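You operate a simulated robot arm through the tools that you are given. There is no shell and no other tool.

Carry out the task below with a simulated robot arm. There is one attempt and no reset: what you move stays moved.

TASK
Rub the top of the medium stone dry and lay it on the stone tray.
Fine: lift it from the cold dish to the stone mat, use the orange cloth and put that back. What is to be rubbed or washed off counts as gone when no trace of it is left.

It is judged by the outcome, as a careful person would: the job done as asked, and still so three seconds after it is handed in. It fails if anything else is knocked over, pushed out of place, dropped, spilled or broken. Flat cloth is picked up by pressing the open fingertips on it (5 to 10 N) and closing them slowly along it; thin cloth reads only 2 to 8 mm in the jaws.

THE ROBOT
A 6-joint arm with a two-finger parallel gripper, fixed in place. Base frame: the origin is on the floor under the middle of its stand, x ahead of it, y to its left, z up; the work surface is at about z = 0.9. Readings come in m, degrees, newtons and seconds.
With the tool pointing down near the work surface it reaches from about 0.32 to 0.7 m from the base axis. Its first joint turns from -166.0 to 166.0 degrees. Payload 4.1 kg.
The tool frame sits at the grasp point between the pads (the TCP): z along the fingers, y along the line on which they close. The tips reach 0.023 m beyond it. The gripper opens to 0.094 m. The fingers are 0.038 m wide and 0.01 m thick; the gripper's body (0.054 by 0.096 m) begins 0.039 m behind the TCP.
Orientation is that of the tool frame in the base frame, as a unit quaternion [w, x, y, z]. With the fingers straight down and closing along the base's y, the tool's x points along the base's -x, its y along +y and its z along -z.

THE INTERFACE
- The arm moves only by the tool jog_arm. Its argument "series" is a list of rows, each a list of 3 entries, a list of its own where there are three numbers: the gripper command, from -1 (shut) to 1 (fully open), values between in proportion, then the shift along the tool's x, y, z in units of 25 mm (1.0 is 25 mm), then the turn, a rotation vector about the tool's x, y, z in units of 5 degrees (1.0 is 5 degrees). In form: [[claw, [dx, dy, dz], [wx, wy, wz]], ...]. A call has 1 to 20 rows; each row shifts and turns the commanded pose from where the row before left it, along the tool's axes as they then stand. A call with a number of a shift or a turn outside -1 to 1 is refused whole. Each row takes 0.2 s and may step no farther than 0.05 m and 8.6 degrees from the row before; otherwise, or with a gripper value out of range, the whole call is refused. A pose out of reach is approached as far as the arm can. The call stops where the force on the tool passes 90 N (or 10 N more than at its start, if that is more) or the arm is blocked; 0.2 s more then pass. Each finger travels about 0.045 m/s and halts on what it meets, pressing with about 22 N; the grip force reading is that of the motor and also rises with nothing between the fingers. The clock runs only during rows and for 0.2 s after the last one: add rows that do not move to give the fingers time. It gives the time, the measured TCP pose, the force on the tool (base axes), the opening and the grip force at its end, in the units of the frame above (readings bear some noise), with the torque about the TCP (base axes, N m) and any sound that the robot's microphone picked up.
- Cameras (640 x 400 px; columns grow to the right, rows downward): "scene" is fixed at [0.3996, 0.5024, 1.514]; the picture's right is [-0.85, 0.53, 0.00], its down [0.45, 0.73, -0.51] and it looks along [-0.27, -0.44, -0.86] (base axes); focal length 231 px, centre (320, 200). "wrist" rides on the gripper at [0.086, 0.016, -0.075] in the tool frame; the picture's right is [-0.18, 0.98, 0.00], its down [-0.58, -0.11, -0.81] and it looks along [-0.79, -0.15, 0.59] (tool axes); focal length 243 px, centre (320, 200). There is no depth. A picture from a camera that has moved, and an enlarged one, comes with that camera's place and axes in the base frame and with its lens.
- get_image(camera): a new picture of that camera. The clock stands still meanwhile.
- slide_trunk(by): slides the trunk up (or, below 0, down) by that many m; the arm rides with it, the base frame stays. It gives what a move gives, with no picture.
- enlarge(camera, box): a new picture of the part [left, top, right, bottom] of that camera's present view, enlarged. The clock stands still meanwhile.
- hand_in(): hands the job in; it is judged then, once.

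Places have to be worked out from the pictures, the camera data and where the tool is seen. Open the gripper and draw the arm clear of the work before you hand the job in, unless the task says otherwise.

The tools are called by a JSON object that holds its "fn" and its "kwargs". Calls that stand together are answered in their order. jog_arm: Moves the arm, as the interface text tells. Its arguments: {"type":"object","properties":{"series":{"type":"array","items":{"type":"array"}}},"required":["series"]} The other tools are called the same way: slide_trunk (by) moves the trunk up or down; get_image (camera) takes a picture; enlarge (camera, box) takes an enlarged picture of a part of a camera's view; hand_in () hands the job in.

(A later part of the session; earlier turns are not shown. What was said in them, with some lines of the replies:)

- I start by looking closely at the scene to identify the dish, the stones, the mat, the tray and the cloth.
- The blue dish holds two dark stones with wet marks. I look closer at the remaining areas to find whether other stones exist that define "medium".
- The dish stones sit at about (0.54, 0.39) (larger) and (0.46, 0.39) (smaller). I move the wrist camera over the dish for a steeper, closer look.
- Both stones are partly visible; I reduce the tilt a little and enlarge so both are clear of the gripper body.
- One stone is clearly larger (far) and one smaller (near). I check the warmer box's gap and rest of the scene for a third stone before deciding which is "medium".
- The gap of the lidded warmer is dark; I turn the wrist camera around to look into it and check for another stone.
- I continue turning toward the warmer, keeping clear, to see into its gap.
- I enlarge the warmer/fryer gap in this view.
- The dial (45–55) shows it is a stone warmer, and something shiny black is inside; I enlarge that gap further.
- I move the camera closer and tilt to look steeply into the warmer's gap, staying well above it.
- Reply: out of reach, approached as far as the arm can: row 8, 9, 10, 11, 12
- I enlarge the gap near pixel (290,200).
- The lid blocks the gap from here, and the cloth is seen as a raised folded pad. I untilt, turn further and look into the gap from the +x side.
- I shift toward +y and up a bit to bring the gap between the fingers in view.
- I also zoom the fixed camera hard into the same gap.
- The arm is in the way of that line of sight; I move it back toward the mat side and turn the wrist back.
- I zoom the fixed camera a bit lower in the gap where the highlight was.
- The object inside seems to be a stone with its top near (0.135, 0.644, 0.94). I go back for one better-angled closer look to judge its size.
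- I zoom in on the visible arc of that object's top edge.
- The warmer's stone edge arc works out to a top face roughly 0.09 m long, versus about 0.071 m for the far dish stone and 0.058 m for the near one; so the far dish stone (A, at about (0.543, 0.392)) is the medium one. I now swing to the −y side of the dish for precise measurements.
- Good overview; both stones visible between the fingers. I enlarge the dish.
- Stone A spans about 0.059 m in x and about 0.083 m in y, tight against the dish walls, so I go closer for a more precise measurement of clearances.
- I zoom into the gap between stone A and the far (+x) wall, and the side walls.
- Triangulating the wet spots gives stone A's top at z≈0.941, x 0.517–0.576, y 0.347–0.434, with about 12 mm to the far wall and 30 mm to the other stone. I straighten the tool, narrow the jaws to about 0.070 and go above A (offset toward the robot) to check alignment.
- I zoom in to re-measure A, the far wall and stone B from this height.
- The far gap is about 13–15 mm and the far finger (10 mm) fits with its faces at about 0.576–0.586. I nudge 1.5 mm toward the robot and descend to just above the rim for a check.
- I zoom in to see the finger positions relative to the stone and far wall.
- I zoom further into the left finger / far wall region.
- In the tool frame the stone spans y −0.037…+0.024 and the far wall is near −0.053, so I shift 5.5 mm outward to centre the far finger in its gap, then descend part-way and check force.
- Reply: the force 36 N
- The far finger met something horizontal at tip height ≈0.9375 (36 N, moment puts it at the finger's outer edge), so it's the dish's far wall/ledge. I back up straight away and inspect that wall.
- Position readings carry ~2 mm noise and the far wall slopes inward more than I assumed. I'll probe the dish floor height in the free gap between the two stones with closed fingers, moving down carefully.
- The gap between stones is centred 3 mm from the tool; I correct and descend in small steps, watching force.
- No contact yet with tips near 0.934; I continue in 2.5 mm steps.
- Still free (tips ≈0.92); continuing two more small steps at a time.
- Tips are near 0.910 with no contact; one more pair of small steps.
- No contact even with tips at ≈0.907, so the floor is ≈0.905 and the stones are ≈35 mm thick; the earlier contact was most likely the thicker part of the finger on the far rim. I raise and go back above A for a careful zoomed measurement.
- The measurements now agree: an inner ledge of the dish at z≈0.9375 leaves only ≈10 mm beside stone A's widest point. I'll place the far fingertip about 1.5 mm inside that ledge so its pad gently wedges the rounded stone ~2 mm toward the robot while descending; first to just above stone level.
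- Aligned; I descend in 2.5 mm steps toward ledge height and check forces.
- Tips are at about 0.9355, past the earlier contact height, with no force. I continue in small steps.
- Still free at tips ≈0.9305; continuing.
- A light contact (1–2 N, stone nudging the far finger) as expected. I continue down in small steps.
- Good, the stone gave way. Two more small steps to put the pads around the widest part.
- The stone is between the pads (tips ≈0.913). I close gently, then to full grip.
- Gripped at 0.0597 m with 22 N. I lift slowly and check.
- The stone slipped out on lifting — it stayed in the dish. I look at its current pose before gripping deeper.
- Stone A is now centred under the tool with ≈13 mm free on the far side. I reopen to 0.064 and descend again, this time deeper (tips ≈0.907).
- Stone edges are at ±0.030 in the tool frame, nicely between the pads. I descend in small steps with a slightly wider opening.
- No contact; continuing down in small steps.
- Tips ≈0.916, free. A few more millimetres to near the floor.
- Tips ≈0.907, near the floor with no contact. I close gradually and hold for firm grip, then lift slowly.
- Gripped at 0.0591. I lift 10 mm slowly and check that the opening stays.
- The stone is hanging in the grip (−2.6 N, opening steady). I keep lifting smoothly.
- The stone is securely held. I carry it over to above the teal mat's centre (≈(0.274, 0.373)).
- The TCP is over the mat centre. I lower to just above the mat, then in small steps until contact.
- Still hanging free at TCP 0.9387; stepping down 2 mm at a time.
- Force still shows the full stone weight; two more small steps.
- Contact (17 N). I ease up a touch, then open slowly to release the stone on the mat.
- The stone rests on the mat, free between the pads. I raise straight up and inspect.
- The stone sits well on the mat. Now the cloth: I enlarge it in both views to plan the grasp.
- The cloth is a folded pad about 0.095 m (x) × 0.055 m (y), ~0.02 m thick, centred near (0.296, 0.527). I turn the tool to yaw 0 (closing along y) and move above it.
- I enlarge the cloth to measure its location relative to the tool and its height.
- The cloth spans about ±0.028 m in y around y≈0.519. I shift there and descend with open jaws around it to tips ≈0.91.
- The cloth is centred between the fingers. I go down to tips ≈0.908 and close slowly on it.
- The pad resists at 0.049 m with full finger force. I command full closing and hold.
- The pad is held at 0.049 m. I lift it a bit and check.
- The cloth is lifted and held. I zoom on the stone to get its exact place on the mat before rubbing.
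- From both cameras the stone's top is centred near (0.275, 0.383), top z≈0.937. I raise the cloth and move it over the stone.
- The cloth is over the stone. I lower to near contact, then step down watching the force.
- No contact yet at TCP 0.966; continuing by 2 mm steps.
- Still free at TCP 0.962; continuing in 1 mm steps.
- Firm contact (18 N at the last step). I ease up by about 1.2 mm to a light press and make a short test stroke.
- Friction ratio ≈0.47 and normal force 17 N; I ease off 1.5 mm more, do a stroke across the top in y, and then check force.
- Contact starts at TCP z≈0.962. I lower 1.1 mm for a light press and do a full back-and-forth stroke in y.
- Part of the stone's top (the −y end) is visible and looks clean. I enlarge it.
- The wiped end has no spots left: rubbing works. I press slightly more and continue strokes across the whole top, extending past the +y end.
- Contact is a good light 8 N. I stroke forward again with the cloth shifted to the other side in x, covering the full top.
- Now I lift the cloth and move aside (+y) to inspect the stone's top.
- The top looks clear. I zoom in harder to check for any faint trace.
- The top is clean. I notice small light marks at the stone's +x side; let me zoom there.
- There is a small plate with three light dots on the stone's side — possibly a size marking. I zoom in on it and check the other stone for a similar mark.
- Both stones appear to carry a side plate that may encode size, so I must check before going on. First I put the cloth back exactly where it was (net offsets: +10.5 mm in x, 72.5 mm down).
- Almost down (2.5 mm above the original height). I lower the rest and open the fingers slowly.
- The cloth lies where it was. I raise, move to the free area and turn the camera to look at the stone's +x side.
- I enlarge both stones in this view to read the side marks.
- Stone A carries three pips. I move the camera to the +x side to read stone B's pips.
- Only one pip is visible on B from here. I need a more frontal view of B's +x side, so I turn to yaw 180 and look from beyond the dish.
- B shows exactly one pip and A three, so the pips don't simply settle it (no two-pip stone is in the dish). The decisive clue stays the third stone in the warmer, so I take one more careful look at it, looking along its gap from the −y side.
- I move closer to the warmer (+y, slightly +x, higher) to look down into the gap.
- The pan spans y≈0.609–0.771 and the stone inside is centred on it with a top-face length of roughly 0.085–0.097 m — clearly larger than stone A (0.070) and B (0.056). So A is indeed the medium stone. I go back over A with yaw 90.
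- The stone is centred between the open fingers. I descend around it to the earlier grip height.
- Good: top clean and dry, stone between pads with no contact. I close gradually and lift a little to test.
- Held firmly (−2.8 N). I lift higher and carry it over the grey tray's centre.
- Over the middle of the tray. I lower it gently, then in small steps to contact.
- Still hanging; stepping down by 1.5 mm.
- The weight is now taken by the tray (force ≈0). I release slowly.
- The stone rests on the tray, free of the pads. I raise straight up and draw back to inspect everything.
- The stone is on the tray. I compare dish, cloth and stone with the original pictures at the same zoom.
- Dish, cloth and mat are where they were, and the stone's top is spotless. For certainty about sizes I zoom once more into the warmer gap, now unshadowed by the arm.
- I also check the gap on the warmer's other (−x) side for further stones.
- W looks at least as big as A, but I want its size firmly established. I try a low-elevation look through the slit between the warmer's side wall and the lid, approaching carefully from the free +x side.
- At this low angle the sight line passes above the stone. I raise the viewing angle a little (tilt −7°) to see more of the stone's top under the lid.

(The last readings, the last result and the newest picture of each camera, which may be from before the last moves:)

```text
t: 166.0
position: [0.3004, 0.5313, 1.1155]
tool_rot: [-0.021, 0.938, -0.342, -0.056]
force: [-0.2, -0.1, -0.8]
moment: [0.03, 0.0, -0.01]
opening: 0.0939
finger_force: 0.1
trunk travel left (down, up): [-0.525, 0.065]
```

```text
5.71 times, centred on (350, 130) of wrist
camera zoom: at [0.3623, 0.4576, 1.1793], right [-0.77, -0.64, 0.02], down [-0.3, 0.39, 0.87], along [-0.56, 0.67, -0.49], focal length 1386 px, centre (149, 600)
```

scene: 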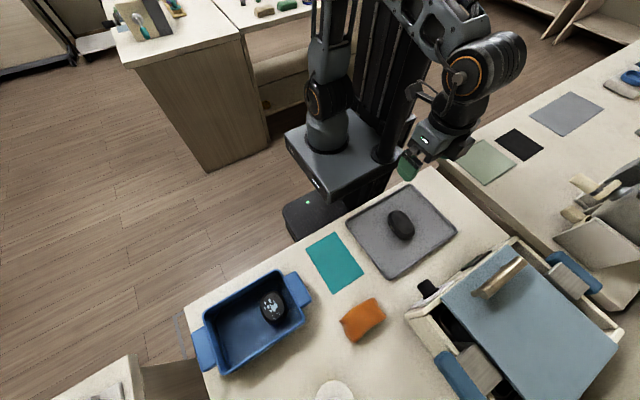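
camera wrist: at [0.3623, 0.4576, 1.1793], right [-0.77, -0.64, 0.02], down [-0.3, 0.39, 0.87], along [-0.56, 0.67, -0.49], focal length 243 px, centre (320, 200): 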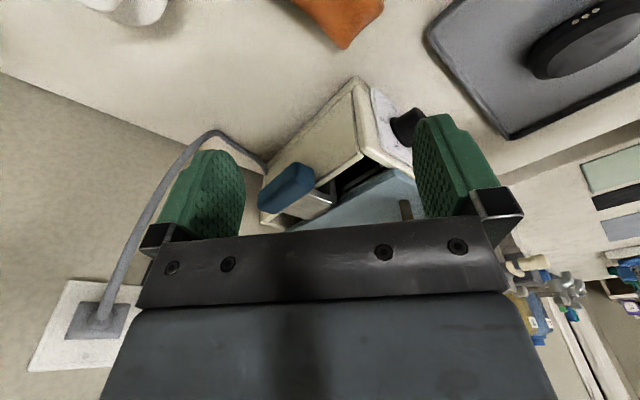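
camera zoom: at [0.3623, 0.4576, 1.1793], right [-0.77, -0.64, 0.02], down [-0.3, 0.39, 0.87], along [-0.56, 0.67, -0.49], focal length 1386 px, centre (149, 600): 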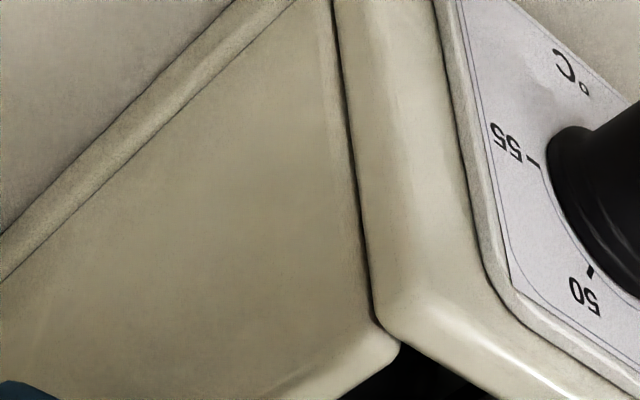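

The gap is now lower in the frame; I zoom there from this slightly steeper line of sight.

{"fn": "enlarge", "kwargs": {"camera": "wrist", "box": [325, 150, 395, 205]}}

{"fn": "enlarge", "kwargs": {"camera": "wrist", "box": [338, 158, 378, 190]}}

```text
7.27 times, centred on (360, 178) of wrist
camera zoom: at [0.3623, 0.4576, 1.1793], right [-0.77, -0.64, 0.02], down [-0.3, 0.39, 0.87], along [-0.56, 0.67, -0.49], focal length 1764 px, centre (29, 364)
```

zoom: 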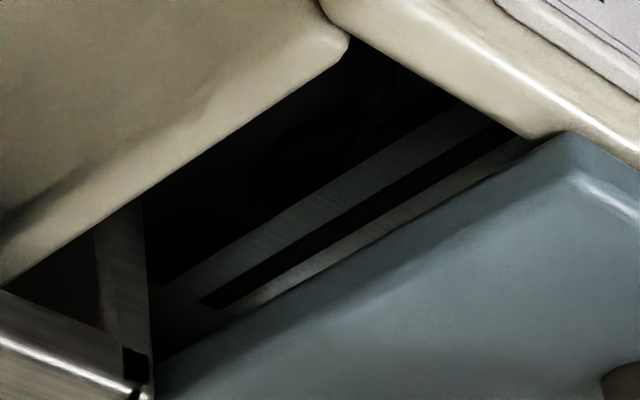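

```text
12.50 times, centred on (358, 174) of wrist
camera zoom: at [0.3623, 0.4576, 1.1793], right [-0.77, -0.64, 0.02], down [-0.3, 0.39, 0.87], along [-0.56, 0.67, -0.49], focal length 3033 px, centre (-155, 525)
```

zoom: 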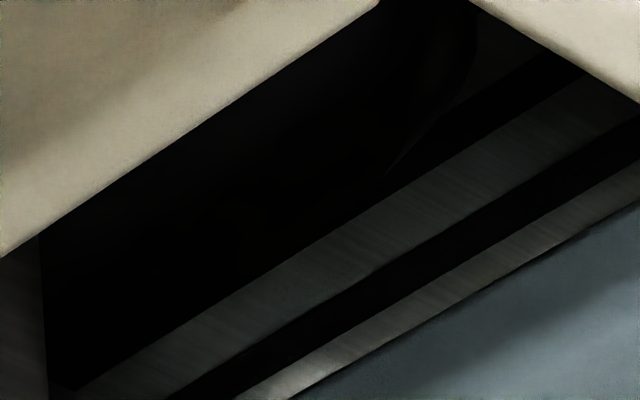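

Both side edges of the warmer's stone now give a top face about 0.055 m wide (A: 0.045–0.049), again larger than A; with B the smallest, A is the medium one. I now withdraw the arm upward and back to a clear pose with the gripper open.

{"fn": "jog_arm", "kwargs": {"series": [[1, [0, 0, -0.8], [0, 0, 0]], [1, [0, 0, -0.8], [0, 0.7, 0]], [1, [0, 0, -0.8], [0, 0.7, 0]], [1, [0, 0, -0.8], [0, 0, 0]], [1, [0, 0, -0.8], [0, 0, 0]], [1, [0.208, 0.87, -0.3], [0, 0, 0]], [1, [0.208, 0.87, 0], [0, 0, 0]], [1, [0.208, 0.87, 0], [0, 0, 0]], [1, [0.208, 0.87, 0], [0, 0, 0]], [1, [0.208, 0.87, 0], [0, 0, 0]], [1, [0.208, 0.87, 0], [0, 0, 0]], [1, [0.208, 0.87, 0], [0, 0, 0]], [1, [0.208, 0.87, 0], [0, 0, 0]], [1, [0.208, 0.87, 0], [0, 0, 0]], [1, [0.208, 0.87, 0], [0, 0, 0]], [1, [0, 0, 0], [0, 0, 0]]]}}

{"fn": "get_image", "kwargs": {"camera": "scene"}}

{"fn": "get_image", "kwargs": {"camera": "wrist"}}

```text
t: 169.4
position: [0.2054, 0.3242, 1.222]
tool_rot: [0.0, 0.94, -0.342, 0.0]
force: [0.2, -0.3, -0.4]
moment: [0.02, 0.01, -0.02]
opening: 0.094
finger_force: 0.1
trunk travel left (down, up): [-0.525, 0.065]
```

```text
taken
```

scene: 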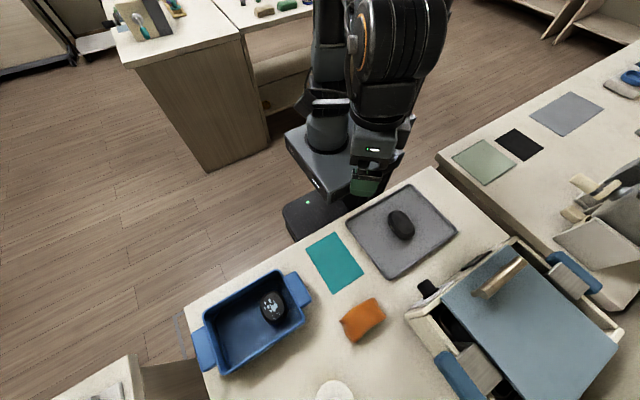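

```text
taken
camera wrist: at [0.2607, 0.2571, 1.2966], right [-0.77, -0.63, 0.0], down [-0.38, 0.46, 0.81], along [-0.51, 0.62, -0.59], focal length 243 px, centre (320, 200)
```

wrist: 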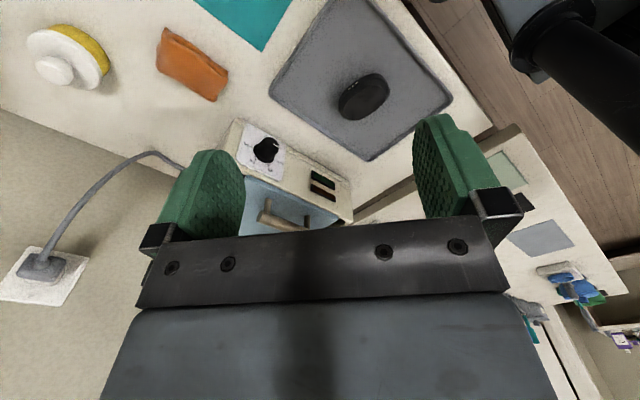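

The dried medium stone lies in the middle of the stone tray. The cloth is back in its place and the dish, mat and everything else are undisturbed. The gripper is open and the arm is clear, so I hand in.

{"fn": "hand_in", "kwargs": {}}

```text
The job is handed in.
```

I dried the top of the stone I judged to be the medium one and laid it in the middle of the grey stone tray. No spots were visible in the zoomed views after rubbing. The job is handed in, but I haven't seen the verdict.

- **Which stone:** the cold dish held two stones and the task gave no sizes. I took the longer one, about 87 mm, as medium. The other in the dish is shorter, and a third stone glimpsed under the warmer's lid looked larger. That third stone was mostly hidden and dark, so this is a judgement rather than a certainty. The stone I dried has three dots on its side and the shorter one has one dot. I couldn't tell what the dots mean, so I went by size.
- **Dish:** while I was lining up for the stone, a finger pressed on the rim with about 36 N. The first grip then slipped, and the stone dropped back the small distance into the dish. In the final pictures the dish and the remaining stone are where they were.
- **Cloth:** it is back where it started and matches the first picture.

The mat looks unmoved in the final pictures, the gripper is open and the arm is clear of the work.
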